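You operate a simulated robot arm through the tools that you are given. There is no shell and no other tool. Be economical: measure what you need, move in short steps, check, and stop when the job is done.

The job below is to be done with a simulated robot arm. You get a single attempt, and the scene is never put back.

JOB
Put the white sponge on the top of the khaki table. Shut the magnet drawer with a green handle. Press the screw stop button three times. Turn the yellow stroke knob to 2. Put the clear jug with a green foot in the blue-lined bowl floor. Turn the test speed knob to 5. Fetch the clear cup and set it on the red mat. Fetch the steel plug with a white knob and set it in the red tray with two grips. Take the purple card on the yellow bench top and put it away on the shelf over the grey bench. Take the full spool from the yellow bench top and put it on the shelf under the drum. The order is free. Set down upright: clear jug with a green foot, clear cup, steel plug with a white knob, purple card.

It is judged by the outcome, as a careful person would: the job done as asked, and still so three seconds after it is handed in. It fails if anything else is knocked over, pushed out of place, dropped, spilled or broken.

ROBOT AND FRAMES
A 6-joint arm with a four-finger gripper on a trunk, on a base that drives. Base frame: it is fixed to the floor where the robot stands at the start and does not move with it; the origin is under the middle of the robot, x ahead of it, y to its left, z up. Units: mm, rad, N and s.
With the tool pointing down near the work surface it reaches from about 520 to 900 mm from the robot's upright axis, wherever it stands. Its first joint turns from -2.897 to 2.897 rad. Places, roughly: blue-lined bowl floor [-6900, -1200, 800]; clear cup (8x8x9 cm) [-9800, -700, 900]; clear jug with a green foot (16x10x16 cm) [-6400, -1000, 1400]; full spool (9x9x8 cm) [-4500, 2300, 900]; magnet drawer with a green handle [300, -1500, 600]; purple card [-4000, 2000, 1000]; red mat [-10600, -1600, 800]; red tray with two grips (29x18x9 cm) [-3600, 2200, 900]; screw stop button [-3900, -3800, 1200]; shelf over the grey bench (118x17 cm) [-1640, -200, 1360]; shelf under the drum (29x19 cm) [-7080, 1940, 600]; steel plug with a white knob (7x7x9 cm) [-4000, 2200, 900]; test speed knob [-9200, -1200, 1000]; top of the khaki table [500, -1000, 800]; white sponge (10x6x4 cm) [700, 200, 800]; yellow stroke knob [-3000, -6100, 700]. Payload 3.43 kg.
Tool frame: the origin (TCP) lies between the finger pads and is the grasp point; the fingertips stand 30 mm ahead of it; z points along the fingers, y is the line along which they close. The gripper opens to 120 mm. The gripper's body begins 85 mm behind the TCP.
Orientation is that of the tool frame in the base frame, as a unit quaternion [w, x, y, z]. With the fingers straight down and closing along the base's y, the tool's x points along the base's -x, its y along +y and its z along -z.

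CONTROLS
- The arm moves only by the tool apply_moves. Its argument "commands" is one flat list of numbers, 7 for each row, row after row: the shift along the tool's x, y, z in units of 100 mm (1.0 is 100 mm), then the turn, a rotation vector about the tool's x, y, z in units of 45 degrees (1.0 is 45 degrees), then the gripper command, from -1 (shut) to 1 (fully open), values between in proportion. In form: [x, y, z, rx, ry, rz, gripper, x, y, z, rx, ry, rz, gripper, ...]. A call has 1 to 8 rows; each row is the pose to reach, as a shift and turn from the pose commanded when the call began, along the tool's axes at that moment. A call with a number of a shift or a turn outside -1 to 1 is refused whole. Each row takes 0.2 s and may step no farther than 50 mm and 0.15 rad from the row before; otherwise, or with a gripper value out of range, the whole call is refused. A pose out of reach is approached as far as the arm can. The call stops where the force on the tool passes 40 N (or 10 N more than at its start, if that is more) or the arm is blocked; 0.2 s more then pass. The fingers move at their own pace and stop on an object; they squeeze with about 35 N. The grip force told is the motor's: it shows also when the fingers shut on nothing. Time passes only in rows, and 0.2 s behind the last, so rows that repeat a pose let the fingers close. The reply holds the time, the measured pose of the TCP, the force on the tool along the base axes, the opening and the grip force, in the units named above and with some noise, with the torque about the TCP (base axes, N m) and any sound that the robot's microphone picked up, and new pictures: "pictures" is both (left out), scene, wrist or none.
- Cameras (640 x 400 px; columns grow to the right, rows downward): "scene" is now at [48.1, 157.1, 1615.3]; the picture's right is [-0.54, -0.84, 0.00], its down [-0.60, 0.39, -0.70] and it looks along [0.59, -0.38, -0.72] (base axes); focal length 256 px, centre (320, 200). "wrist" rides on the gripper at [71, -17, -120] in the tool frame; the picture's right is [0.23, 0.97, 0.00], its down [-0.81, 0.19, -0.55] and it looks along [-0.54, 0.13, 0.83] (tool axes); focal length 275 px, centre (320, 200). There is no depth. A picture from a camera that has moved, and an enlarged one, comes with that camera's place and axes in the base frame and with its lens.
- move_column(by): slides the trunk up (or, below 0, down) by that many mm; the arm and the scene camera ride with it, the base frame stays. It gives what a move gives, with no picture.
- roll_base(legs): drives the robot by 1 to 6 legs, each [ahead, left, turn to the left] in mm, mm and rad, along the robot's own axes; the way and the turn of a leg run together, so that a leg with both is an arc; at most 1500 mm and 3.142 rad a leg. The arm and the cameras ride along, it lands a little off, and it stops where it bumps. It gives what a move gives, and a new picture of the scene camera.
- turn_head(pan, tilt): turns the head with the scene camera to pan (to the left, within 2.094 rad either way) and tilt (down, from -0.506 to 1.204), counted from straight ahead of the robot. It gives what a move gives, and a new picture of the scene camera.
- close_up(camera, box): a new picture of the part [left, top, right, bottom] of that camera's present view, enlarged. No time passes.
- close_job(): hands the job in; it is judged then, once.

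Work in short steps. Places have to be worked out from the pictures, the camera data and where the tool is seen: move nearer, look again, correct. Check each grasp and each placing, and mend what went wrong. You have 483 turns and 360 pictures in all, those below and enlarged ones among them. Open the gripper and draw the arm clear of the work before you hand the job in, unless the task says otherwise; then end with one line.

The tools are called after "Emit:" by a JSON object that holds its "fn" and its "kwargs". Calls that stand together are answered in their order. apply_moves: Moves the arm, as the interface text tells. Its arguments: {"type":"object","properties":{"commands":{"type":"array"},"pictures":{"type":"string","enum":["both","scene","wrist","none"]}},"required":["commands"]} The other tools are called the same way: move_column (by) slides the trunk up or down; roll_base (legs) drives the base; turn_head (pan, tilt) turns the head that bears the scene camera; close_up (camera, box) takes an enlarged picture of a part of a camera's view; close_job () hands the job in.

At the start:

```text
t: 0.0
tool_pos: [544.5, -33.7, 1053.9]
tool_rot: [0.0, 0.0, 1.0, 0.0]
wrist_force: [0.0, -0.2, -0.2]
moment: [0.03, -0.02, 0.0]
gripper_width: 120.2
finger_force: 0.1
trunk travel left (down, up): [-200.0, 340.0]
robot x, y, heading: [0.6, 0.8, 0.003]
head pan, tilt: [-0.567, 0.798]
```

scene: 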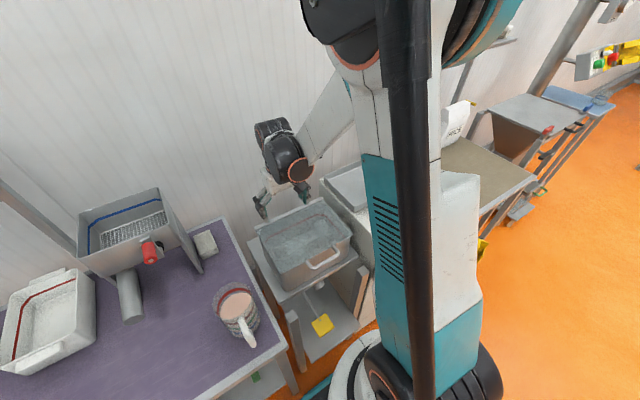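
wrist: 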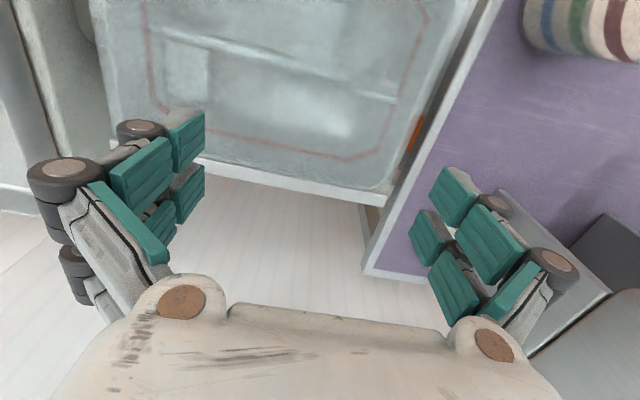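

The small pale block on the purple bench at about (760, 218) looks like the sponge. I'll enlarge the view around it.

Emit:
{"fn": "close_up", "kwargs": {"camera": "scene", "box": [80, 160, 400, 360]}}

Emit:
{"fn": "turn_head", "kwargs": {"pan": -1.2, "tilt": 0.8}}

```text
2.00 times, centred on (240, 260) of scene
camera zoom: at [48.1, 157.1, 1615.3], right [-0.54, -0.84, 0.0], down [-0.6, 0.39, -0.7], along [0.59, -0.38, -0.72], focal length 511 px, centre (480, 80)
```

zoom: 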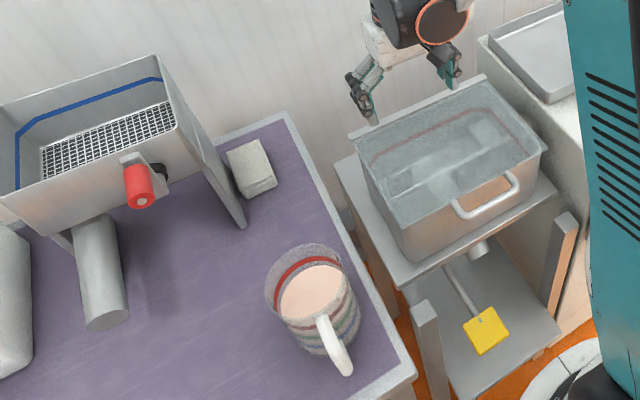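

```text
t: 1.0
tool_pos: [545.5, -34.3, 1053.3]
tool_rot: [-0.001, 0.0, 1.0, 0.0]
wrist_force: [1.0, -0.2, 0.1]
moment: [0.0, 0.03, -0.01]
gripper_width: 119.9
finger_force: 0.1
trunk travel left (down, up): [-200.0, 340.0]
robot x, y, heading: [-4.3, 0.3, 0.002]
head pan, tilt: [-1.201, 0.799]
camera scene: at [9.3, 125.4, 1615.1], right [-0.93, -0.36, 0.0], down [-0.26, 0.67, -0.7], along [0.25, -0.65, -0.72], focal length 256 px, centre (320, 200)
```

scene: 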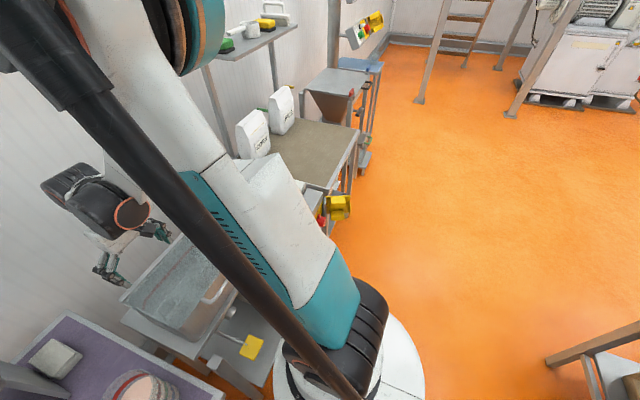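

The sponge seems to lie lengthwise along x, centred near (732, 215), with the hopper's plate close on its left. I'll grip it along x, and first swing the tool over it while turning it 90°.

Emit:
{"fn": "apply_moves", "kwargs": {"commands": [-0.17, 0.17, 0, 0, 0, -0.17, 1, -0.33, 0.33, 0, 0, 0, -0.33, 1, -0.5, 0.5, 0, 0, 0, -0.5, 1, -0.67, 0.67, 0, 0, 0, -0.67, 1, -0.83, 0.83, 0, 0, 0, -0.83, 1, -1, 1, 0, 0, 0, -1, 1], "pictures": "none"}}

```text
t: 2.4
tool_pos: [644.8, 65.6, 1052.3]
tool_rot: [0.0, -0.384, 0.923, -0.001]
wrist_force: [-0.1, -0.5, 0.8]
moment: [-0.03, -0.02, 0.0]
gripper_width: 120.0
finger_force: 0.2
trunk travel left (down, up): [-200.0, 340.0]
robot x, y, heading: [3.9, 0.4, 0.001]
head pan, tilt: [-1.201, 0.799]
```

The tool is at 45° as expected. I'll finish the turn and move on to about (725, 126).

Emit:
{"fn": "apply_moves", "kwargs": {"commands": [-0.17, -0.03, 0, 0, 0, -0.17, 1, -0.33, -0.05, 0, 0, 0, -0.33, 1, -0.5, -0.07, 0, 0, 0, -0.5, 1, -0.67, -0.1, 0, 0, 0, -0.67, 1, -0.83, -0.12, 0, 0, 0, -0.83, 1, -0.99, -0.145, 0, 0, 0, -1, 1], "pictures": "wrist"}}

```text
t: 3.8
tool_pos: [725.9, 127.2, 1052.7]
tool_rot: [0.0, 0.707, -0.707, 0.0]
wrist_force: [-0.3, 0.5, 0.1]
moment: [-0.01, 0.02, -0.02]
gripper_width: 119.6
finger_force: 0.1
trunk travel left (down, up): [-200.0, 340.0]
robot x, y, heading: [-2.5, 1.0, -0.002]
head pan, tilt: [-1.201, 0.799]
camera wrist: at [741.6, 55.0, 1172.4], right [-0.97, -0.23, 0.0], down [-0.19, 0.81, 0.55], along [-0.13, 0.54, -0.83], focal length 275 px, centre (320, 200)
```

wrist: 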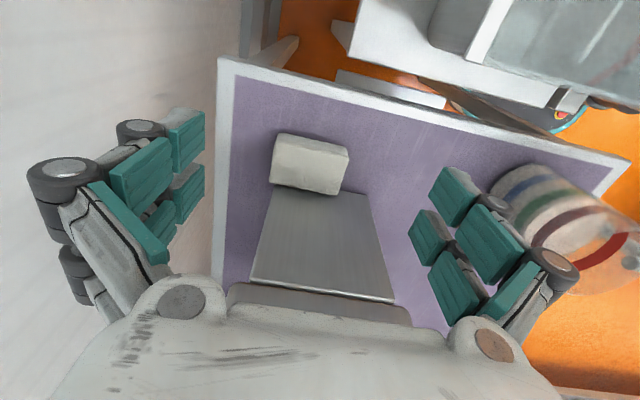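

The sponge is visible with the plate standing just beyond it. I'll enlarge this to fix its edges.

Emit:
{"fn": "close_up", "kwargs": {"camera": "wrist", "box": [220, 110, 420, 235]}}

```text
3.20 times, centred on (320, 172) of wrist
camera zoom: at [741.6, 55.0, 1172.4], right [-0.97, -0.23, 0.0], down [-0.19, 0.81, 0.55], along [-0.13, 0.54, -0.83], focal length 881 px, centre (320, 288)
```

zoom: 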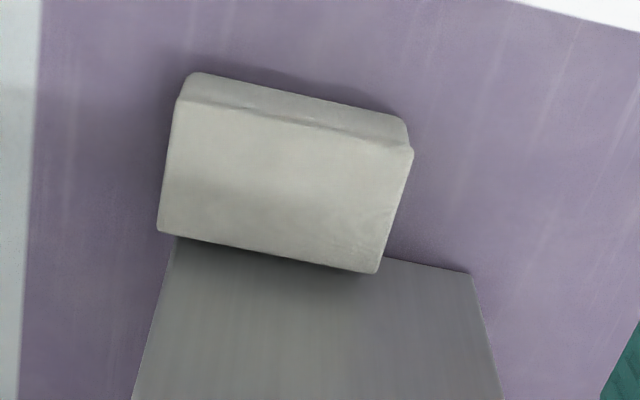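

The sponge top spans x 666–765, y 195–258 with its centre about (716, 226). I'll move over it and come partway down.

Emit:
{"fn": "apply_moves", "kwargs": {"commands": [-0.33, 0.03, 0.3, 0, 0, 0, 1, -0.66, 0.06, 0.6, 0, 0, 0, 1, -0.95, 0.09, 0.9, 0, 0, 0, 1], "pictures": "wrist"}}

```text
t: 4.7
tool_pos: [717.4, 209.9, 966.7]
tool_rot: [-0.001, -0.703, 0.711, -0.002]
wrist_force: [2.8, -9.5, -1.5]
moment: [1.12, 0.39, -0.02]
gripper_width: 119.8
finger_force: 0.2
trunk travel left (down, up): [-200.0, 340.0]
robot x, y, heading: [-1.3, -1.2, -0.003]
head pan, tilt: [-1.201, 0.799]
stopped in row 3: the force on the tool passed its limit at 60 N (the readings are from after the stop); the commanded pose is now the measured one
camera wrist: at [732.9, 138.9, 1086.1], right [-0.98, -0.22, 0.0], down [-0.18, 0.81, 0.55], along [-0.12, 0.54, -0.84], focal length 275 px, centre (320, 200)
```

wrist: 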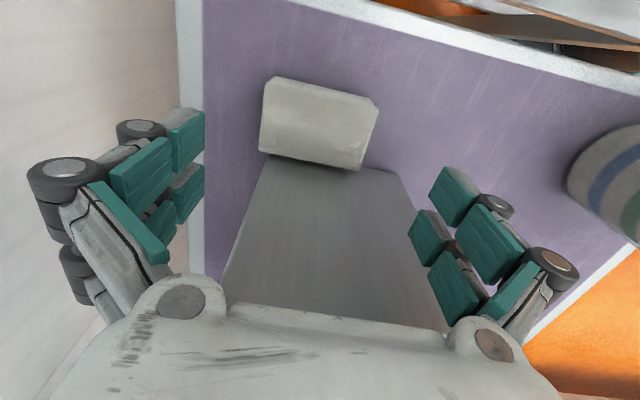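

The gripper body touched the hopper plate, which overhangs the sponge. I'll back away toward -y and tilt the tool about 30° so it comes in slanted under the overhang.

Emit:
{"fn": "apply_moves", "kwargs": {"commands": [0.3, 0, -0.05, 0, 0, 0, 1, 0.6, 0, -0.05, 0, -0.16, 0, 1, 0.7, 0, -0.05, 0, -0.33, 0, 1, 0.7, 0, -0.05, 0, -0.5, 0, 1, 0.7, 0, -0.05, 0, -0.667, 0, 1], "pictures": "both"}}

```text
t: 5.9
tool_pos: [717.1, 143.3, 971.1]
tool_rot: [0.183, -0.681, 0.686, 0.182]
wrist_force: [0.1, 0.0, 0.4]
moment: [0.03, -0.03, -0.08]
gripper_width: 119.8
finger_force: 0.1
trunk travel left (down, up): [-200.0, 340.0]
robot x, y, heading: [0.7, -0.8, -0.002]
head pan, tilt: [-1.201, 0.799]
camera scene: at [9.9, 125.1, 1615.1], right [-0.93, -0.36, 0.0], down [-0.26, 0.67, -0.7], along [0.25, -0.65, -0.72], focal length 256 px, centre (320, 200)
camera wrist: at [731.8, 20.5, 1039.1], right [-0.97, -0.19, -0.11], down [-0.19, 0.43, 0.88], along [-0.12, 0.88, -0.45], focal length 275 px, centre (320, 200)
```

scene: 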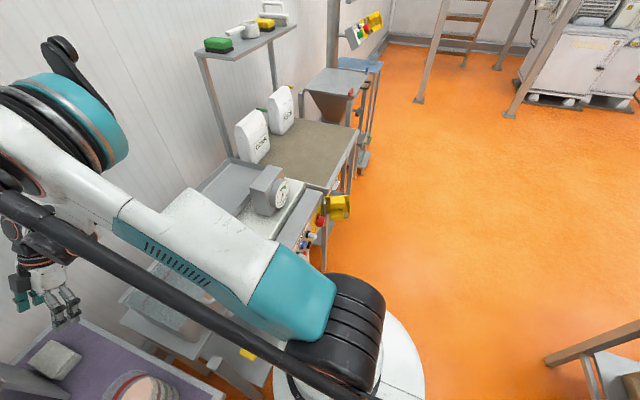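
wrist: 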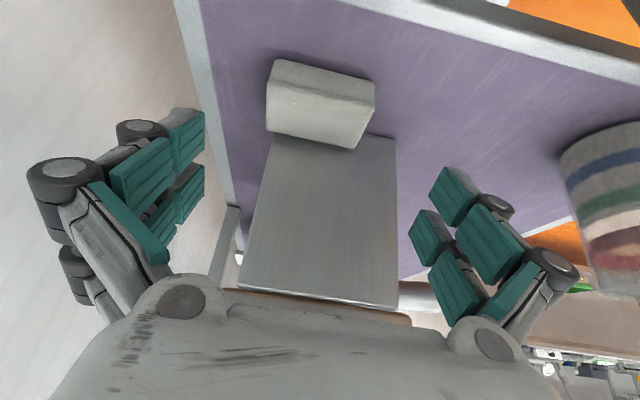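

A straight run of about 165 mm along the fingers now leads to the sponge's centre. I'll take the first 100 mm and check.

Emit:
{"fn": "apply_moves", "kwargs": {"commands": [0, 0, 0.35, 0, 0, 0, 1, 0, 0, 0.7, 0, 0, 0, 1, 0, 0, 1, 0, 0, 0, 1], "pictures": "wrist"}}

```text
t: 6.7
tool_pos: [719.1, 193.7, 883.2]
tool_rot: [0.183, -0.68, 0.686, 0.181]
wrist_force: [-0.3, 0.4, 0.6]
moment: [0.01, -0.04, 0.01]
gripper_width: 119.8
finger_force: 0.0
trunk travel left (down, up): [-200.0, 340.0]
robot x, y, heading: [1.3, -1.9, -0.003]
head pan, tilt: [-1.201, 0.799]
camera wrist: at [733.0, 72.4, 950.7], right [-0.97, -0.19, -0.11], down [-0.19, 0.43, 0.88], along [-0.12, 0.88, -0.45], focal length 275 px, centre (320, 200)
```

wrist: 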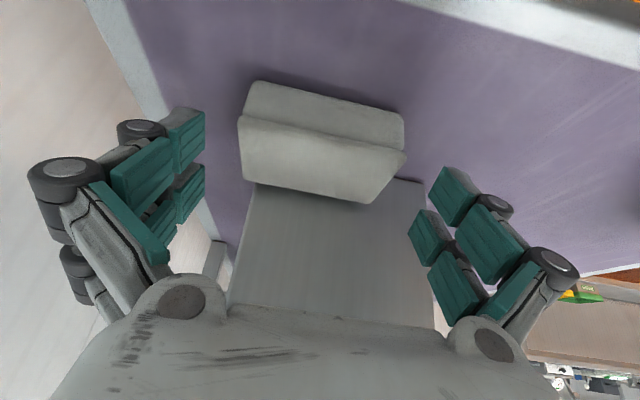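

The sponge is centred between the fingers at x≈717. I'll go 50 mm further along the fingers and close on it.

Emit:
{"fn": "apply_moves", "kwargs": {"commands": [0, 0.02, 0.27, 0, 0, 0, 1, 0, 0.02, 0.52, 0, 0, 0, 1, 0, 0.02, 0.52, 0, 0, 0, 0.2, 0, 0.02, 0.52, 0, 0, 0, -0.2, 0, 0.02, 0.52, 0, 0, 0, -0.3, 0, 0.02, 0.52, 0, 0, 0, -0.3], "pictures": "wrist"}}

```text
t: 7.5
tool_pos: [712.6, 217.0, 848.1]
tool_rot: [0.187, -0.679, 0.686, 0.183]
wrist_force: [-5.0, -13.0, 71.1]
moment: [-1.12, 0.82, 0.26]
gripper_width: 100.0
finger_force: 45.1
trunk travel left (down, up): [-200.0, 340.0]
robot x, y, heading: [2.0, 0.3, -0.0]
head pan, tilt: [-1.201, 0.799]
stopped in row 4: the force on the tool passed its limit at 50 N (the readings are from after the stop); the commanded pose is now the measured one
camera wrist: at [726.2, 93.5, 914.8], right [-0.97, -0.19, -0.12], down [-0.19, 0.42, 0.89], along [-0.12, 0.89, -0.45], focal length 275 px, centre (320, 200)
```

wrist: 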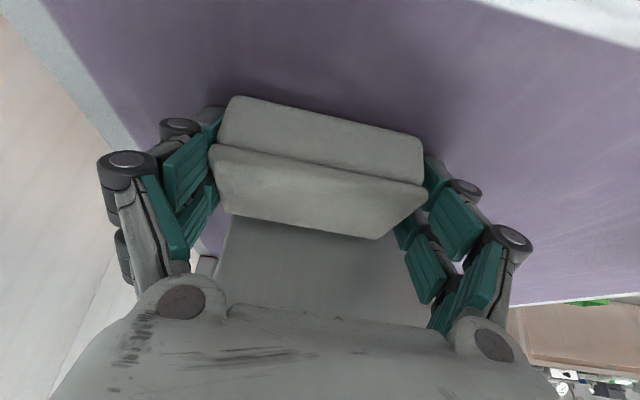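

The fingers hold the sponge at 100 mm, but press down on something. I'll back straight out along the fingers with the grip held.

Emit:
{"fn": "apply_moves", "kwargs": {"commands": [0, 0, -0.1, 0, 0, 0, -0.3, 0, 0, -0.3, 0, 0, 0, -0.3, 0, 0, -0.6, 0, 0, 0, -0.3, 0, 0, -1.0, 0, 0, 0, -0.3], "pictures": "wrist"}}

```text
t: 8.5
tool_pos: [714.8, 168.5, 927.8]
tool_rot: [0.182, -0.68, 0.686, 0.182]
wrist_force: [0.4, -0.2, 0.3]
moment: [0.03, -0.01, -0.03]
gripper_width: 93.9
finger_force: 34.9
trunk travel left (down, up): [-200.0, 340.0]
robot x, y, heading: [-4.4, -0.6, -0.002]
head pan, tilt: [-1.201, 0.799]
camera wrist: at [730.0, 45.3, 995.2], right [-0.97, -0.19, -0.11], down [-0.19, 0.43, 0.88], along [-0.12, 0.88, -0.45], focal length 275 px, centre (320, 200)
```

wrist: 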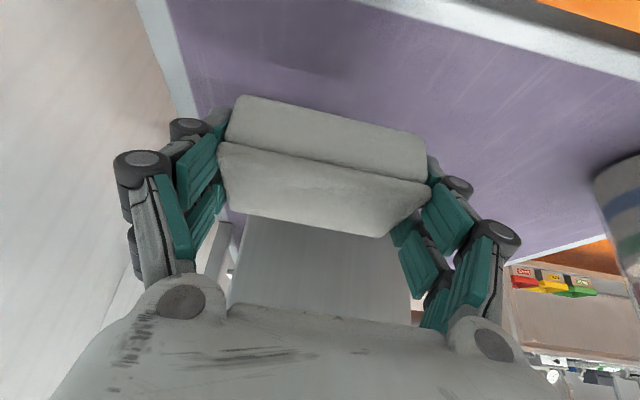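

The sponge is held (94 mm). Before driving I'll raise the trunk and look around behind the robot.

Emit:
{"fn": "move_column", "kwargs": {"by": 150}}

Emit:
{"fn": "turn_head", "kwargs": {"pan": -2.09, "tilt": 0.7}}

Emit:
{"fn": "turn_head", "kwargs": {"pan": 2.09, "tilt": 0.6}}

```text
t: 10.2
tool_pos: [715.7, 167.1, 1077.8]
tool_rot: [0.183, -0.68, 0.686, 0.183]
wrist_force: [0.4, -0.2, 0.0]
moment: [-0.01, 0.02, -0.02]
gripper_width: 93.8
finger_force: 35.1
trunk travel left (down, up): [-350.0, 190.0]
robot x, y, heading: [-1.5, -1.0, -0.003]
head pan, tilt: [-1.201, 0.799]
```

```text
t: 11.4
tool_pos: [715.6, 168.1, 1076.8]
tool_rot: [0.183, -0.68, 0.686, 0.184]
wrist_force: [-0.7, 0.3, -0.1]
moment: [0.0, 0.04, 0.0]
gripper_width: 93.8
finger_force: 35.1
trunk travel left (down, up): [-350.0, 190.0]
robot x, y, heading: [1.1, -0.3, -0.001]
head pan, tilt: [-2.089, 0.7]
camera scene: at [-61.3, 126.8, 1773.4], right [-0.87, 0.5, 0.0], down [0.32, 0.56, -0.77], along [-0.38, -0.66, -0.64], focal length 256 px, centre (320, 200)
```

scene: 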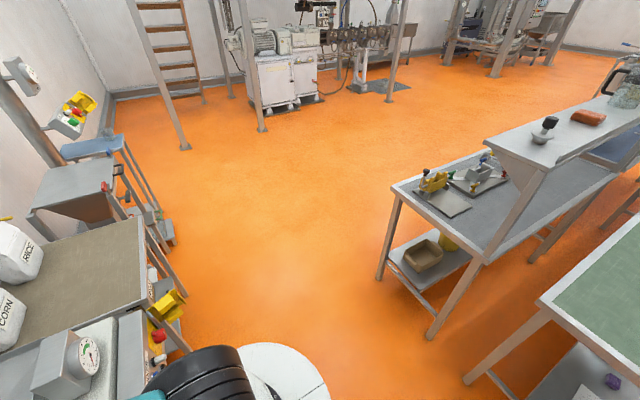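

```text
t: 14.8
tool_pos: [715.3, 168.2, 1077.4]
tool_rot: [0.183, -0.68, 0.686, 0.183]
wrist_force: [0.3, 1.4, 0.8]
moment: [-0.01, 0.03, 0.0]
gripper_width: 94.1
finger_force: 35.1
trunk travel left (down, up): [-350.0, 190.0]
robot x, y, heading: [-0.2, -4.1, -0.008]
head pan, tilt: [2.089, 0.6]
camera scene: at [-62.5, 277.4, 1782.0], right [0.87, 0.49, 0.0], down [0.28, -0.49, -0.83], along [-0.41, 0.72, -0.56], focal length 256 px, centre (320, 200)
```

scene: 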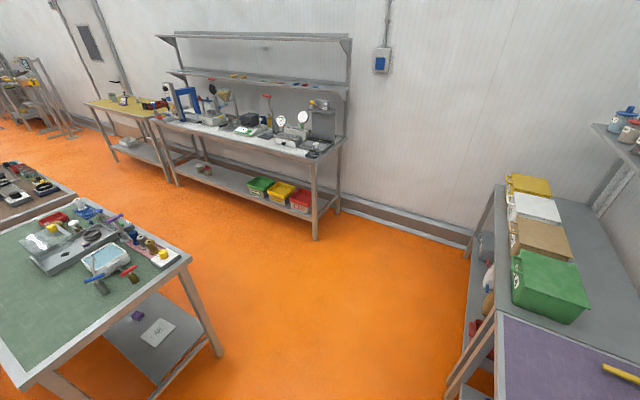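

The floor behind is clear to about x = -1000. I'll raise the trunk fully, back off and drive to the right so the tool comes over the khaki table's front.

Emit:
{"fn": "move_column", "kwargs": {"by": 190}}

Emit:
{"fn": "turn_head", "kwargs": {"pan": -0.7, "tilt": 0.8}}

Emit:
{"fn": "roll_base", "kwargs": {"legs": [[-260, 0, 0], [0, -1110, 0]]}}

```text
t: 16.9
tool_pos: [714.8, 167.7, 1267.5]
tool_rot: [0.183, -0.68, 0.686, 0.183]
wrist_force: [0.4, 0.4, 0.3]
moment: [0.02, -0.01, 0.03]
gripper_width: 94.1
finger_force: 35.1
trunk travel left (down, up): [-540.0, 0.0]
robot x, y, heading: [1.2, 0.6, -0.001]
head pan, tilt: [2.089, 0.6]
```

```text
t: 19.4
tool_pos: [715.4, 168.3, 1266.5]
tool_rot: [0.183, -0.679, 0.687, 0.183]
wrist_force: [-0.6, 0.2, 0.2]
moment: [0.02, -0.03, -0.05]
gripper_width: 94.1
finger_force: 35.3
trunk travel left (down, up): [-540.0, 0.0]
robot x, y, heading: [-0.0, 1.5, -0.008]
head pan, tilt: [-0.7, 0.799]
camera scene: at [42.6, 148.4, 1955.1], right [-0.65, -0.76, 0.0], down [-0.55, 0.46, -0.7], along [0.53, -0.45, -0.72], focal length 256 px, centre (320, 200)
```

scene: 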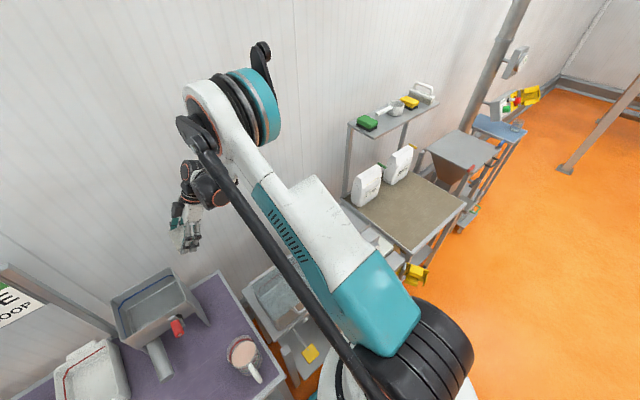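

```text
t: 26.6
tool_pos: [447.8, -961.5, 1267.6]
tool_rot: [0.183, -0.678, 0.688, 0.183]
wrist_force: [0.6, 0.3, 0.2]
moment: [0.03, -0.02, 0.06]
gripper_width: 94.1
finger_force: 35.0
trunk travel left (down, up): [-540.0, 0.0]
robot x, y, heading: [-266.7, -1124.5, -0.012]
head pan, tilt: [-0.7, 0.799]
camera scene: at [-225.0, -976.1, 1955.2], right [-0.65, -0.76, 0.0], down [-0.54, 0.47, -0.7], along [0.53, -0.45, -0.72], focal length 256 px, centre (320, 200)
```

scene: 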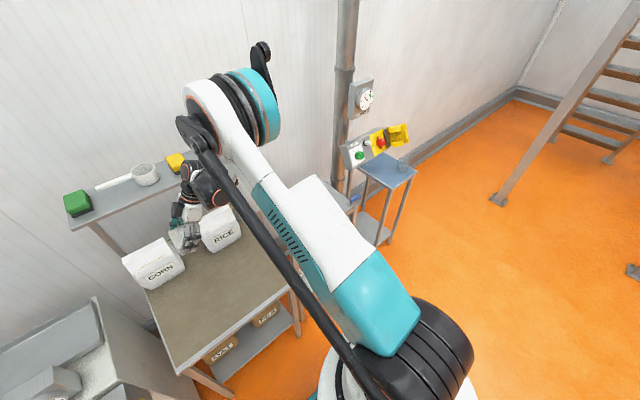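

The tool is over the khaki table's free front. I'll lower the trunk to bring the sponge near the top and look.

Emit:
{"fn": "move_column", "kwargs": {"by": -360}}

Emit:
{"fn": "apply_moves", "kwargs": {"commands": [0, 0, 0, 0, 0, 0, -0.3], "pictures": "both"}}

```text
t: 30.1
tool_pos: [447.2, -961.2, 908.9]
tool_rot: [0.183, -0.678, 0.688, 0.183]
wrist_force: [-1.1, -0.1, 0.0]
moment: [0.01, -0.01, -0.01]
gripper_width: 94.2
finger_force: 34.9
trunk travel left (down, up): [-180.0, 360.0]
robot x, y, heading: [-267.1, -1123.3, -0.005]
head pan, tilt: [-0.7, 0.799]
```

```text
t: 30.5
tool_pos: [447.4, -960.5, 907.6]
tool_rot: [0.183, -0.677, 0.689, 0.183]
wrist_force: [-0.2, -0.2, 0.0]
moment: [-0.01, -0.01, -0.02]
gripper_width: 94.1
finger_force: 35.2
trunk travel left (down, up): [-180.0, 360.0]
robot x, y, heading: [-267.0, -1122.9, -0.014]
head pan, tilt: [-0.7, 0.799]
camera scene: at [-225.1, -975.5, 1595.1], right [-0.65, -0.76, 0.0], down [-0.54, 0.47, -0.7], along [0.53, -0.45, -0.72], focal length 256 px, centre (320, 200)
camera wrist: at [462.0, -1083.7, 975.1], right [-0.98, -0.18, -0.11], down [-0.18, 0.43, 0.88], along [-0.11, 0.88, -0.45], focal length 275 px, centre (320, 200)
```

scene: 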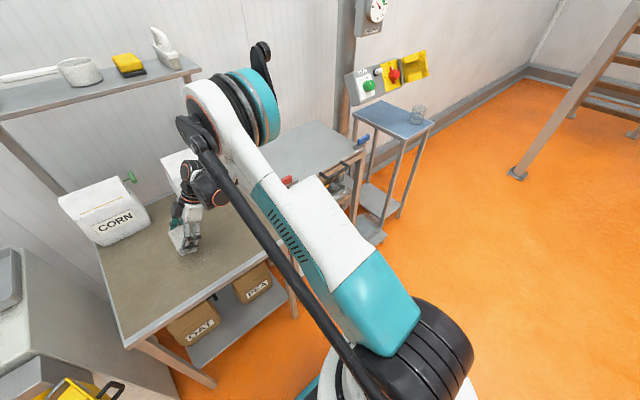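
wrist: 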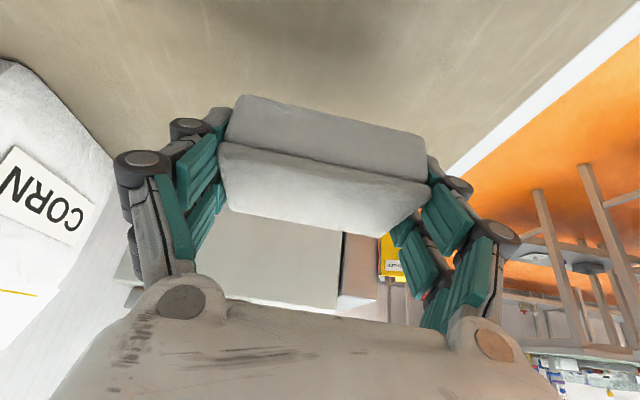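

I'll lower the sponge in base -z in small rows toward contact.

Emit:
{"fn": "apply_moves", "kwargs": {"commands": [0.1, 0, 0.173, 0, 0, 0, -0.3, 0.2, 0, 0.346, 0, 0, 0, -0.3, 0.25, 0, 0.433, 0, 0, 0, -0.3, 0.275, 0, 0.476, 0, 0, 0, -0.3, 0.3, 0, 0.52, 0, 0, 0, -0.3, 0.325, 0, 0.563, 0, 0, 0, -0.3, 0.34, 0, 0.589, 0, 0, 0, -0.3], "pictures": "none"}}

```text
t: 32.1
tool_pos: [447.7, -960.3, 839.4]
tool_rot: [0.183, -0.677, 0.689, 0.182]
wrist_force: [0.1, 1.0, 0.1]
moment: [0.0, 0.01, 0.01]
gripper_width: 93.9
finger_force: 34.7
trunk travel left (down, up): [-180.0, 360.0]
robot x, y, heading: [-271.8, -1124.9, -0.011]
head pan, tilt: [-0.7, 0.799]
```

No contact yet at z 839. I'll keep going in 4 mm rows.

Emit:
{"fn": "apply_moves", "kwargs": {"commands": [0.02, 0, 0.035, 0, 0, 0, -0.3, 0.04, 0, 0.069, 0, 0, 0, -0.3, 0.06, 0, 0.104, 0, 0, 0, -0.3, 0.08, 0, 0.139, 0, 0, 0, -0.3], "pictures": "wrist"}}

```text
t: 33.0
tool_pos: [447.3, -961.2, 829.7]
tool_rot: [0.187, -0.677, 0.688, 0.183]
wrist_force: [-3.7, -3.2, 20.4]
moment: [-0.3, 0.09, 0.07]
gripper_width: 94.1
finger_force: 35.1
trunk travel left (down, up): [-180.0, 360.0]
robot x, y, heading: [-268.0, -1122.9, -0.012]
head pan, tilt: [-0.7, 0.799]
stopped in row 4: the force on the tool passed its limit at 49 N (the readings are from after the stop); the commanded pose is now the measured one
camera wrist: at [461.2, -1084.0, 896.8], right [-0.98, -0.18, -0.12], down [-0.18, 0.42, 0.89], along [-0.11, 0.89, -0.45], focal length 275 px, centre (320, 200)
```

wrist: 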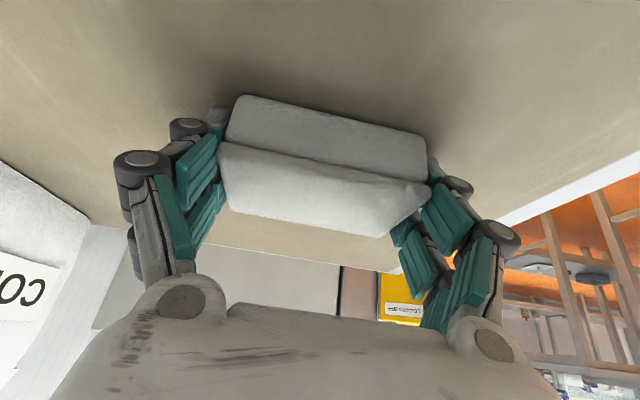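

Contact with the table at z≈830. I'll open and back out along the fingers.

Emit:
{"fn": "apply_moves", "kwargs": {"commands": [0, 0, 0, 0, 0, 0, 0, 0, 0, 0, 0, 0, 0, 0.6, 0, 0, 0, 0, 0, 0, 1, 0, 0, -0.3, 0, 0, 0, 1, 0, 0, -0.6, 0, 0, 0, 1, 0, 0, -1, 0, 0, 0, 1], "pictures": "wrist"}}

```text
t: 34.4
tool_pos: [448.4, -1010.8, 913.7]
tool_rot: [0.186, -0.677, 0.689, 0.183]
wrist_force: [-0.6, -0.7, 0.4]
moment: [-0.04, 0.02, 0.01]
gripper_width: 119.8
finger_force: 0.1
trunk travel left (down, up): [-180.0, 360.0]
robot x, y, heading: [-269.9, -1127.6, -0.013]
head pan, tilt: [-0.7, 0.799]
camera wrist: at [461.7, -1134.1, 981.7], right [-0.98, -0.18, -0.12], down [-0.18, 0.43, 0.89], along [-0.11, 0.89, -0.45], focal length 275 px, centre (320, 200)
```

wrist: 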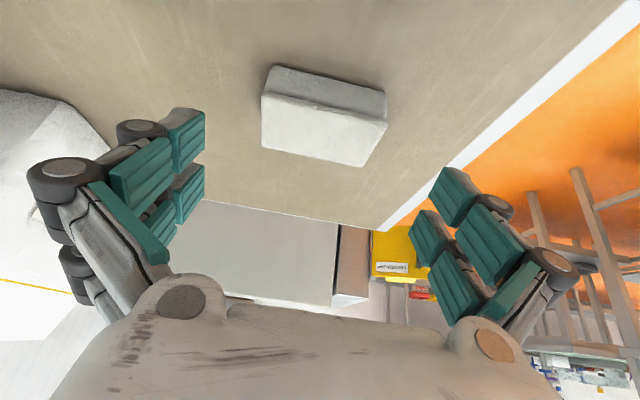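

The sponge lies flat on the table. Next the magnet drawer: raise, back off a bit, drive right and look at the hopper front.

Emit:
{"fn": "move_column", "kwargs": {"by": 200}}

Emit:
{"fn": "roll_base", "kwargs": {"legs": [[-330, 0, 0], [0, -380, 0]]}}

Emit:
{"fn": "turn_head", "kwargs": {"pan": -0.25, "tilt": 0.75}}

```text
t: 36.6
tool_pos: [448.6, -1010.9, 1115.4]
tool_rot: [0.184, -0.677, 0.688, 0.183]
wrist_force: [-0.2, 0.8, -0.3]
moment: [0.02, -0.01, 0.0]
gripper_width: 120.0
finger_force: 0.1
trunk travel left (down, up): [-380.0, 160.0]
robot x, y, heading: [-266.4, -1126.4, -0.011]
head pan, tilt: [-0.7, 0.799]
```

```text
t: 40.7
tool_pos: [115.9, -1382.4, 1114.1]
tool_rot: [0.185, -0.677, 0.689, 0.183]
wrist_force: [-0.2, -0.1, 0.3]
moment: [0.04, 0.01, -0.01]
gripper_width: 120.3
finger_force: 0.1
trunk travel left (down, up): [-380.0, 160.0]
robot x, y, heading: [-601.5, -1492.4, -0.008]
head pan, tilt: [-0.7, 0.799]
camera scene: at [-557.6, -1346.0, 1795.2], right [-0.65, -0.76, 0.0], down [-0.54, 0.47, -0.7], along [0.53, -0.45, -0.72], focal length 256 px, centre (320, 200)
```

scene: 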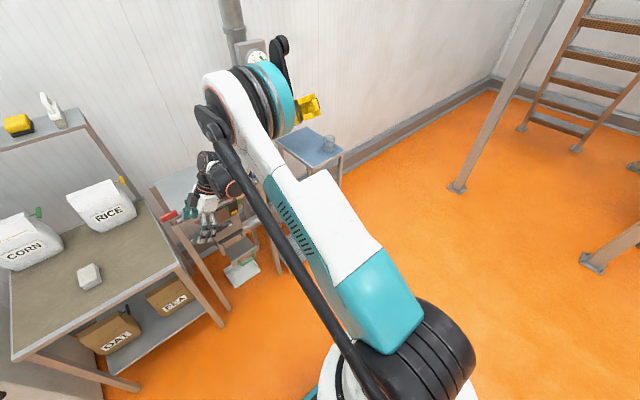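

```text
t: 41.6
tool_pos: [115.4, -1381.4, 1114.3]
tool_rot: [0.186, -0.677, 0.688, 0.184]
wrist_force: [1.0, 0.7, 0.2]
moment: [0.0, 0.0, -0.03]
gripper_width: 120.0
finger_force: 0.1
trunk travel left (down, up): [-380.0, 160.0]
robot x, y, heading: [-601.3, -1492.4, -0.009]
head pan, tilt: [-0.25, 0.75]
camera scene: at [-538.6, -1313.5, 1799.1], right [-0.26, -0.97, 0.0], down [-0.66, 0.18, -0.73], along [0.71, -0.19, -0.68], focal length 256 px, centre (320, 200)
```

scene: 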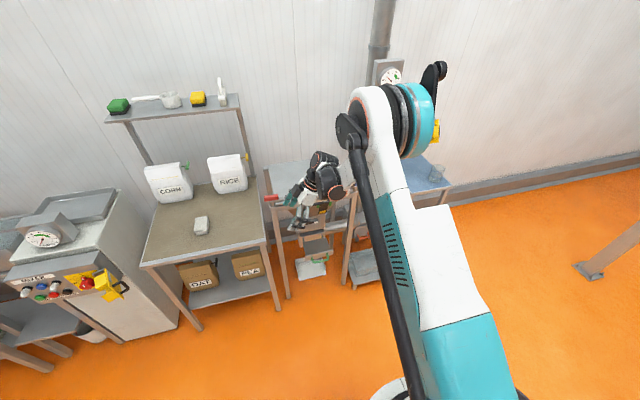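

Emit:
{"fn": "close_up", "kwargs": {"camera": "scene", "box": [240, 140, 400, 300]}}

```text
2.50 times, centred on (320, 220) of scene
camera zoom: at [-538.6, -1313.5, 1799.1], right [-0.26, -0.97, 0.0], down [-0.66, 0.18, -0.73], along [0.71, -0.19, -0.68], focal length 639 px, centre (320, 150)
```

zoom: 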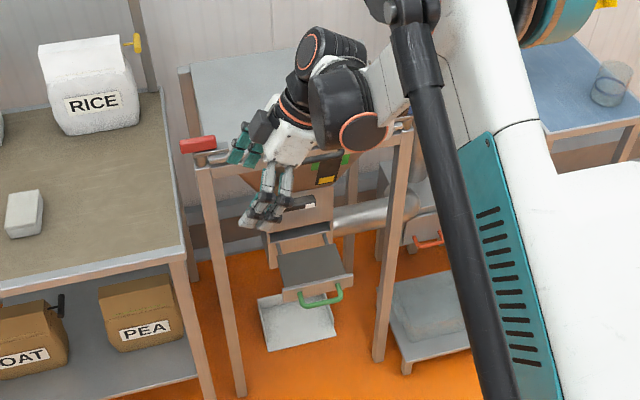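

The open drawer with the green handle sits under the hopper around (230, -1525, 620), pulled toward me. I'll turn the tool to point horizontally ahead with fingers shut.

Emit:
{"fn": "apply_moves", "kwargs": {"commands": [0, 0, 0, 0.129, -0.074, 0.074, -1, 0, 0, 0, 0.257, -0.149, 0.149, -1, 0, 0, 0, 0.386, -0.223, 0.223, -1, 0, 0, 0, 0.514, -0.297, 0.297, -1, 0, 0, 0, 0.643, -0.371, 0.371, -1, 0, 0, 0, 0.771, -0.446, 0.446, -1, 0, 0, 0, 0.9, -0.52, 0.52, -1], "pictures": "none"}}

Emit:
{"fn": "apply_moves", "kwargs": {"commands": [0, 0, 0, 0.129, -0.074, 0.074, -1, 0, 0, 0, 0.257, -0.149, 0.149, -1, 0, 0, 0, 0.386, -0.223, 0.223, -1, 0, 0, 0, 0.514, -0.297, 0.297, -1, 0, 0, 0, 0.643, -0.371, 0.371, -1, 0, 0, 0, 0.771, -0.446, 0.446, -1, 0, 0, 0, 0.9, -0.52, 0.52, -1], "pictures": "both"}}

```text
t: 43.2
tool_pos: [135.9, -1381.4, 1126.3]
tool_rot: [0.497, -0.371, 0.778, 0.098]
wrist_force: [0.2, -0.3, -0.5]
moment: [-0.01, 0.02, -0.01]
gripper_width: 0.1
finger_force: 33.4
out of reach, approached as far as the arm can: row 7
trunk travel left (down, up): [-380.0, 160.0]
robot x, y, heading: [-602.0, -1495.6, -0.011]
head pan, tilt: [-0.25, 0.75]
```

```text
t: 45.0
tool_pos: [228.4, -1346.0, 1135.4]
tool_rot: [0.659, 0.025, 0.751, 0.032]
wrist_force: [0.0, -0.4, 0.2]
moment: [0.02, 0.01, 0.0]
gripper_width: 0.0
finger_force: 33.3
out of reach, approached as far as the arm can: row 1, 2, 3, 4, 5, 6, 7
trunk travel left (down, up): [-380.0, 160.0]
robot x, y, heading: [-599.7, -1488.7, -0.01]
head pan, tilt: [-0.25, 0.75]
stopped in row 7: the arm was blocked; the commanded pose is now the measured one
camera scene: at [-538.6, -1313.9, 1799.2], right [-0.26, -0.97, 0.0], down [-0.66, 0.18, -0.73], along [0.71, -0.19, -0.68], focal length 256 px, centre (320, 200)
camera wrist: at [99.4, -1359.7, 1076.8], right [-0.03, 0.99, -0.15], down [-0.44, 0.12, 0.89], along [0.9, 0.1, 0.43], focal length 275 px, centre (320, 200)
```

scene: 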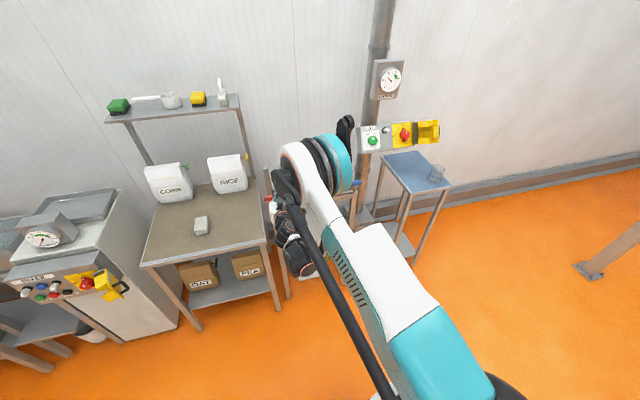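
wrist: 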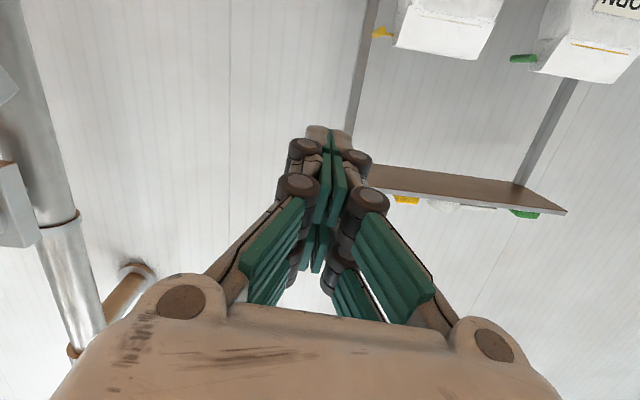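

The arm reaches horizontally only farther out; tool is now nearly horizontal at 830 mm ahead. I'll enlarge the drawer region to see if it's visible.

Emit:
{"fn": "roll_base", "kwargs": {"legs": [[-100, -250, 0]]}}

Emit:
{"fn": "close_up", "kwargs": {"camera": "scene", "box": [200, 130, 360, 290]}}

```text
t: 47.0
tool_pos: [124.4, -1595.8, 1134.3]
tool_rot: [0.659, 0.025, 0.751, 0.033]
wrist_force: [0.3, -0.5, 0.6]
moment: [-0.01, 0.02, 0.01]
gripper_width: 0.0
finger_force: 33.5
trunk travel left (down, up): [-380.0, 160.0]
robot x, y, heading: [-700.8, -1747.3, -0.005]
head pan, tilt: [-0.25, 0.75]
camera scene: at [-643.0, -1565.3, 1799.3], right [-0.26, -0.97, 0.0], down [-0.66, 0.17, -0.73], along [0.71, -0.19, -0.68], focal length 256 px, centre (320, 200)
```

scene: 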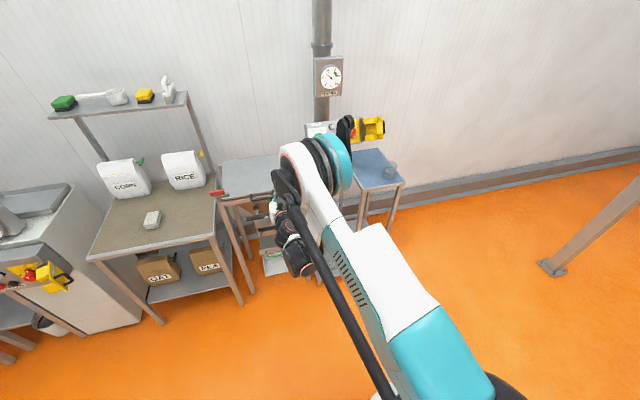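

```text
2.50 times, centred on (280, 210) of scene
camera zoom: at [-643.0, -1565.3, 1799.3], right [-0.26, -0.97, 0.0], down [-0.66, 0.17, -0.73], along [0.71, -0.19, -0.68], focal length 639 px, centre (420, 175)
```

zoom: 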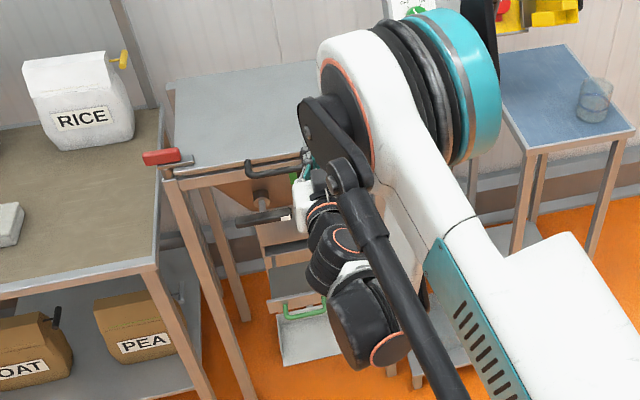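

Triangulating, the green handle is at about (287, -1538, 536), the drawer about 130 mm open, between legs 430 mm apart. I'll pitch the tool 40° down and lower it in front of the drawer.

Emit:
{"fn": "apply_moves", "kwargs": {"commands": [0, 0, 0, 0, 0.15, 0, -1, 0, 0, 0, 0, 0.3, 0, -1, 0, 0, 0, 0, 0.45, 0, -1, 0, 0, 0, 0, 0.6, 0, -1, 0, 0, 0, 0, 0.72, 0, -1], "pictures": "none"}}

Emit:
{"fn": "move_column", "kwargs": {"by": -380}}

Emit:
{"fn": "apply_moves", "kwargs": {"commands": [0.383, 0, 0.321, 0, 0, 0, -1, 0.766, 0, 0.643, 0, 0, 0, -1], "pictures": "both"}}

```text
t: 48.2
tool_pos: [124.5, -1594.6, 1133.6]
tool_rot: [0.422, 0.014, 0.906, 0.039]
wrist_force: [-0.4, -0.6, 0.0]
moment: [-0.02, -0.02, -0.01]
gripper_width: 0.0
finger_force: 33.8
trunk travel left (down, up): [-380.0, 160.0]
robot x, y, heading: [-703.5, -1743.0, -0.008]
head pan, tilt: [-0.25, 0.75]
```

```text
t: 51.8
tool_pos: [126.0, -1594.6, 754.0]
tool_rot: [0.423, 0.014, 0.905, 0.038]
wrist_force: [-0.6, 0.5, -0.3]
moment: [0.0, -0.03, 0.0]
gripper_width: 0.1
finger_force: 33.9
trunk travel left (down, up): [0.0, 540.0]
robot x, y, heading: [-703.6, -1740.6, -0.006]
head pan, tilt: [-0.25, 0.75]
```

```text
t: 52.4
tool_pos: [125.8, -1589.4, 654.8]
tool_rot: [0.424, 0.014, 0.905, 0.039]
wrist_force: [-0.8, -0.1, 0.9]
moment: [0.02, -0.03, -0.03]
gripper_width: 0.1
finger_force: 33.2
trunk travel left (down, up): [0.0, 540.0]
robot x, y, heading: [-703.6, -1745.6, -0.011]
head pan, tilt: [-0.25, 0.75]
camera scene: at [-642.7, -1564.2, 1419.1], right [-0.26, -0.97, 0.0], down [-0.66, 0.17, -0.73], along [0.71, -0.19, -0.68], focal length 256 px, centre (320, 200)
camera wrist: at [-13.6, -1608.6, 674.5], right [-0.15, 0.98, -0.1], down [0.1, 0.11, 0.99], along [0.98, 0.14, -0.11], focal length 275 px, centre (320, 200)
```

scene: 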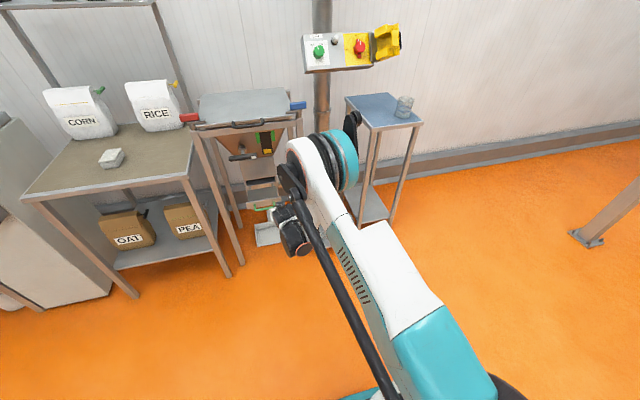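
wrist: 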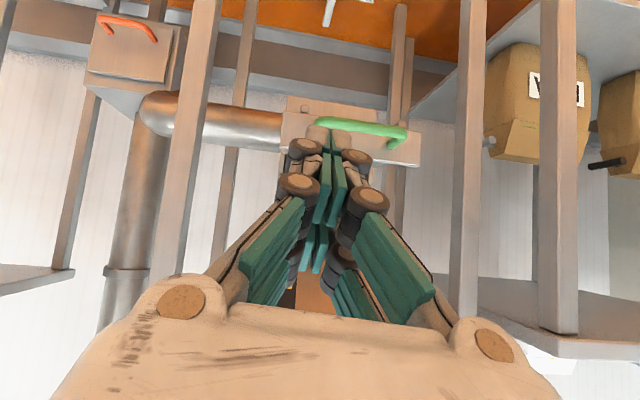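

The wrist view shows the panel (z 515–595) with handle at z 551. I'll aim the fingertip at the panel just above the handle: move to about (206, -1533, 596).

Emit:
{"fn": "apply_moves", "kwargs": {"commands": [-0.01, 0.17, 0.33, 0, 0, 0, -1, -0.02, 0.34, 0.67, 0, 0, 0, -1, -0.03, 0.5, 1, 0, 0, 0, -1], "pictures": "wrist"}}

```text
t: 53.2
tool_pos: [203.7, -1530.6, 598.0]
tool_rot: [0.423, 0.015, 0.905, 0.038]
wrist_force: [0.0, 0.1, 0.5]
moment: [0.02, -0.01, -0.01]
gripper_width: 0.2
finger_force: 33.3
trunk travel left (down, up): [0.0, 540.0]
robot x, y, heading: [-706.1, -1745.6, -0.008]
head pan, tilt: [-0.25, 0.75]
camera wrist: at [64.3, -1550.0, 617.8], right [-0.15, 0.98, -0.1], down [0.1, 0.11, 0.99], along [0.98, 0.14, -0.11], focal length 275 px, centre (320, 200)
```

wrist: 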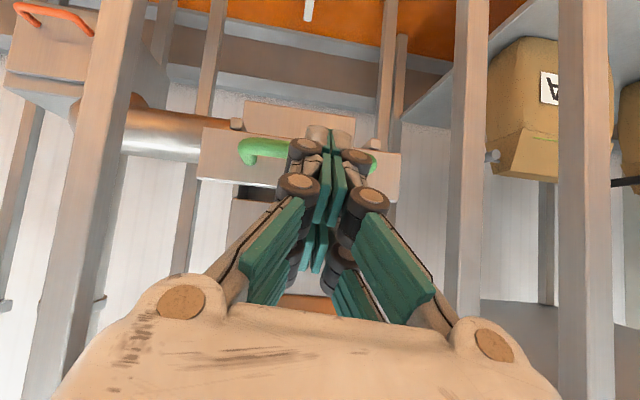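

Alignment is good. Now push along +x.

Emit:
{"fn": "apply_moves", "kwargs": {"commands": [-0.16, 0, 0.19, 0, 0, 0, -1, -0.32, 0, 0.385, 0, 0, 0, -1, -0.45, -0.01, 0.54, 0, 0, 0, -1, -0.53, -0.01, 0.635, 0, 0, 0, -1, -0.61, -0.01, 0.73, 0, 0, 0, -1, -0.69, -0.01, 0.83, 0, 0, 0, -1, -0.77, -0.01, 0.92, 0, 0, 0, -1, -0.83, -0.01, 1.0, 0, 0, 0, -1], "pictures": "wrist"}}

```text
t: 55.0
tool_pos: [285.0, -1542.0, 643.1]
tool_rot: [0.422, 0.014, 0.906, 0.039]
wrist_force: [0.1, 0.3, 0.4]
moment: [0.01, -0.01, 0.02]
gripper_width: 0.1
finger_force: 32.9
out of reach, approached as far as the arm can: row 2, 3, 4, 5, 6, 7, 8
trunk travel left (down, up): [0.0, 540.0]
robot x, y, heading: [-708.1, -1739.4, -0.007]
head pan, tilt: [-0.25, 0.75]
camera wrist: at [145.7, -1562.3, 662.8], right [-0.15, 0.98, -0.1], down [0.1, 0.11, 0.99], along [0.98, 0.14, -0.11], focal length 275 px, centre (320, 200)
```

wrist: 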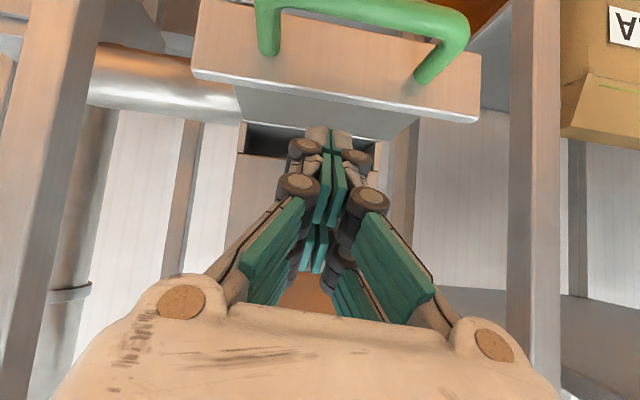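

The arm ran out of reach and rose over the drawer without pushing it. I'll back the base off, retract the arm, then come closer with the base.

Emit:
{"fn": "roll_base", "kwargs": {"legs": [[-150, 0, 0]]}}

Emit:
{"fn": "apply_moves", "kwargs": {"commands": [0.27, 0, -0.33, 0, 0, 0, -1, 0.55, 0, -0.66, 0, 0, 0, -1, 0.83, 0, -1.0, 0, 0, 0, -1], "pictures": "none"}}

```text
t: 56.4
tool_pos: [135.9, -1539.9, 642.7]
tool_rot: [0.422, 0.014, 0.905, 0.039]
wrist_force: [0.2, -0.9, -0.7]
moment: [0.04, -0.07, 0.04]
gripper_width: 0.3
finger_force: 33.4
trunk travel left (down, up): [0.0, 540.0]
robot x, y, heading: [-856.1, -1746.4, -0.005]
head pan, tilt: [-0.25, 0.75]
camera scene: at [-791.2, -1562.7, 1419.1], right [-0.26, -0.97, 0.0], down [-0.66, 0.17, -0.73], along [0.71, -0.19, -0.68], focal length 256 px, centre (320, 200)
```

scene: 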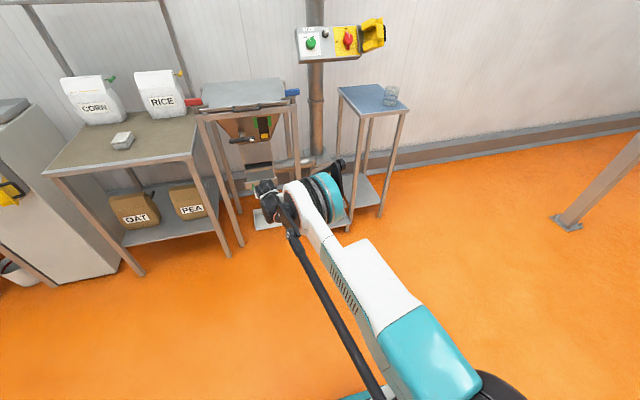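

```text
t: 57.2
tool_pos: [3.8, -1542.1, 646.0]
tool_rot: [0.422, 0.014, 0.906, 0.039]
wrist_force: [0.4, 0.5, -0.2]
moment: [0.0, -0.03, 0.02]
gripper_width: 0.0
finger_force: 33.0
trunk travel left (down, up): [0.0, 540.0]
robot x, y, heading: [-854.4, -1742.1, -0.01]
head pan, tilt: [-0.25, 0.75]
```

Emit:
{"fn": "apply_moves", "kwargs": {"commands": [0.33, 0.02, -0.14, 0, 0, 0, -1, 0.66, 0.03, -0.28, 0, 0, 0, -1, 0.98, 0.05, -0.42, 0, 0, 0, -1], "pictures": "none"}}

Emit:
{"fn": "roll_base", "kwargs": {"legs": [[310, 0, 0]]}}

```text
t: 58.0
tool_pos: [-83.6, -1533.3, 599.3]
tool_rot: [0.42, 0.015, 0.907, 0.038]
wrist_force: [0.9, 0.3, 0.6]
moment: [-0.01, 0.02, 0.03]
gripper_width: 0.0
finger_force: 33.0
out of reach, approached as far as the arm can: row 3
trunk travel left (down, up): [0.0, 540.0]
robot x, y, heading: [-854.0, -1743.8, -0.005]
head pan, tilt: [-0.25, 0.75]
```

```text
t: 60.1
tool_pos: [232.7, -1537.8, 598.9]
tool_rot: [0.421, 0.016, 0.906, 0.038]
wrist_force: [0.1, -0.3, 1.5]
moment: [-0.01, -0.02, 0.01]
gripper_width: 0.0
finger_force: 33.6
trunk travel left (down, up): [0.0, 540.0]
robot x, y, heading: [-539.8, -1745.0, -0.01]
head pan, tilt: [-0.25, 0.75]
camera scene: at [-475.9, -1566.0, 1419.1], right [-0.26, -0.97, 0.0], down [-0.66, 0.18, -0.73], along [0.71, -0.19, -0.68], focal length 256 px, centre (320, 200)
```

scene: 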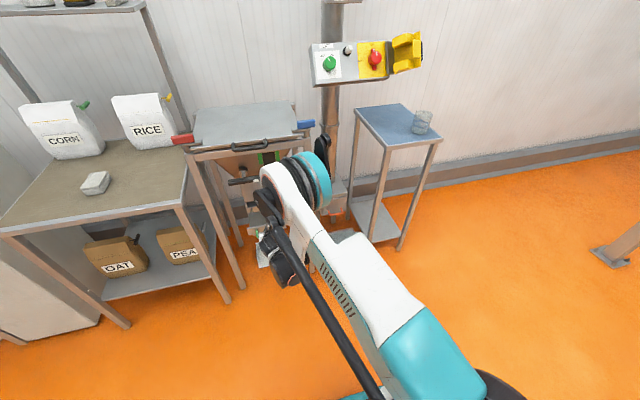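

The fingertip is just in front of the panel at z≈580. Now push 125 mm along +x while 6 mm lower.

Emit:
{"fn": "apply_moves", "kwargs": {"commands": [-0.1, 0, 0.23, 0, 0, 0, -1, -0.22, 0, 0.37, 0, 0, 0, -1, -0.34, 0, 0.5, 0, 0, 0, -1, -0.44, 0, 0.61, 0, 0, 0, -1, -0.53, 0, 0.72, 0, 0, 0, -1, -0.62, 0, 0.82, 0, 0, 0, -1, -0.7, 0, 0.92, 0, 0, 0, -1, -0.765, 0, 1.0, 0, 0, 0, -1], "pictures": "wrist"}}

```text
t: 61.9
tool_pos: [357.7, -1536.8, 593.3]
tool_rot: [0.422, 0.016, 0.906, 0.037]
wrist_force: [0.3, -1.2, 0.3]
moment: [0.02, 0.01, 0.01]
gripper_width: 0.2
finger_force: 33.4
trunk travel left (down, up): [0.0, 540.0]
robot x, y, heading: [-539.1, -1742.8, -0.012]
head pan, tilt: [-0.25, 0.75]
camera wrist: at [219.0, -1556.6, 613.6], right [-0.15, 0.98, -0.1], down [0.1, 0.11, 0.99], along [0.98, 0.14, -0.11], focal length 275 px, centre (320, 200)
```

wrist: 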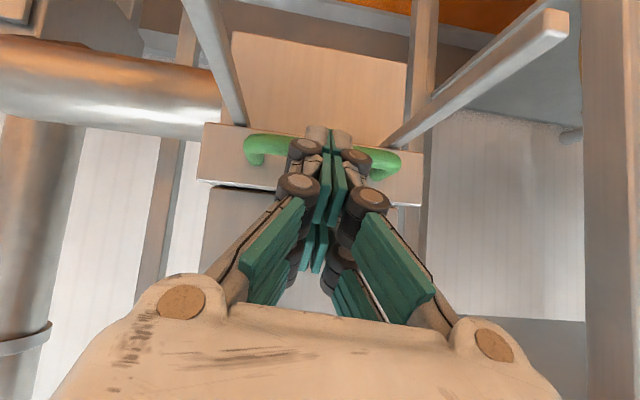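

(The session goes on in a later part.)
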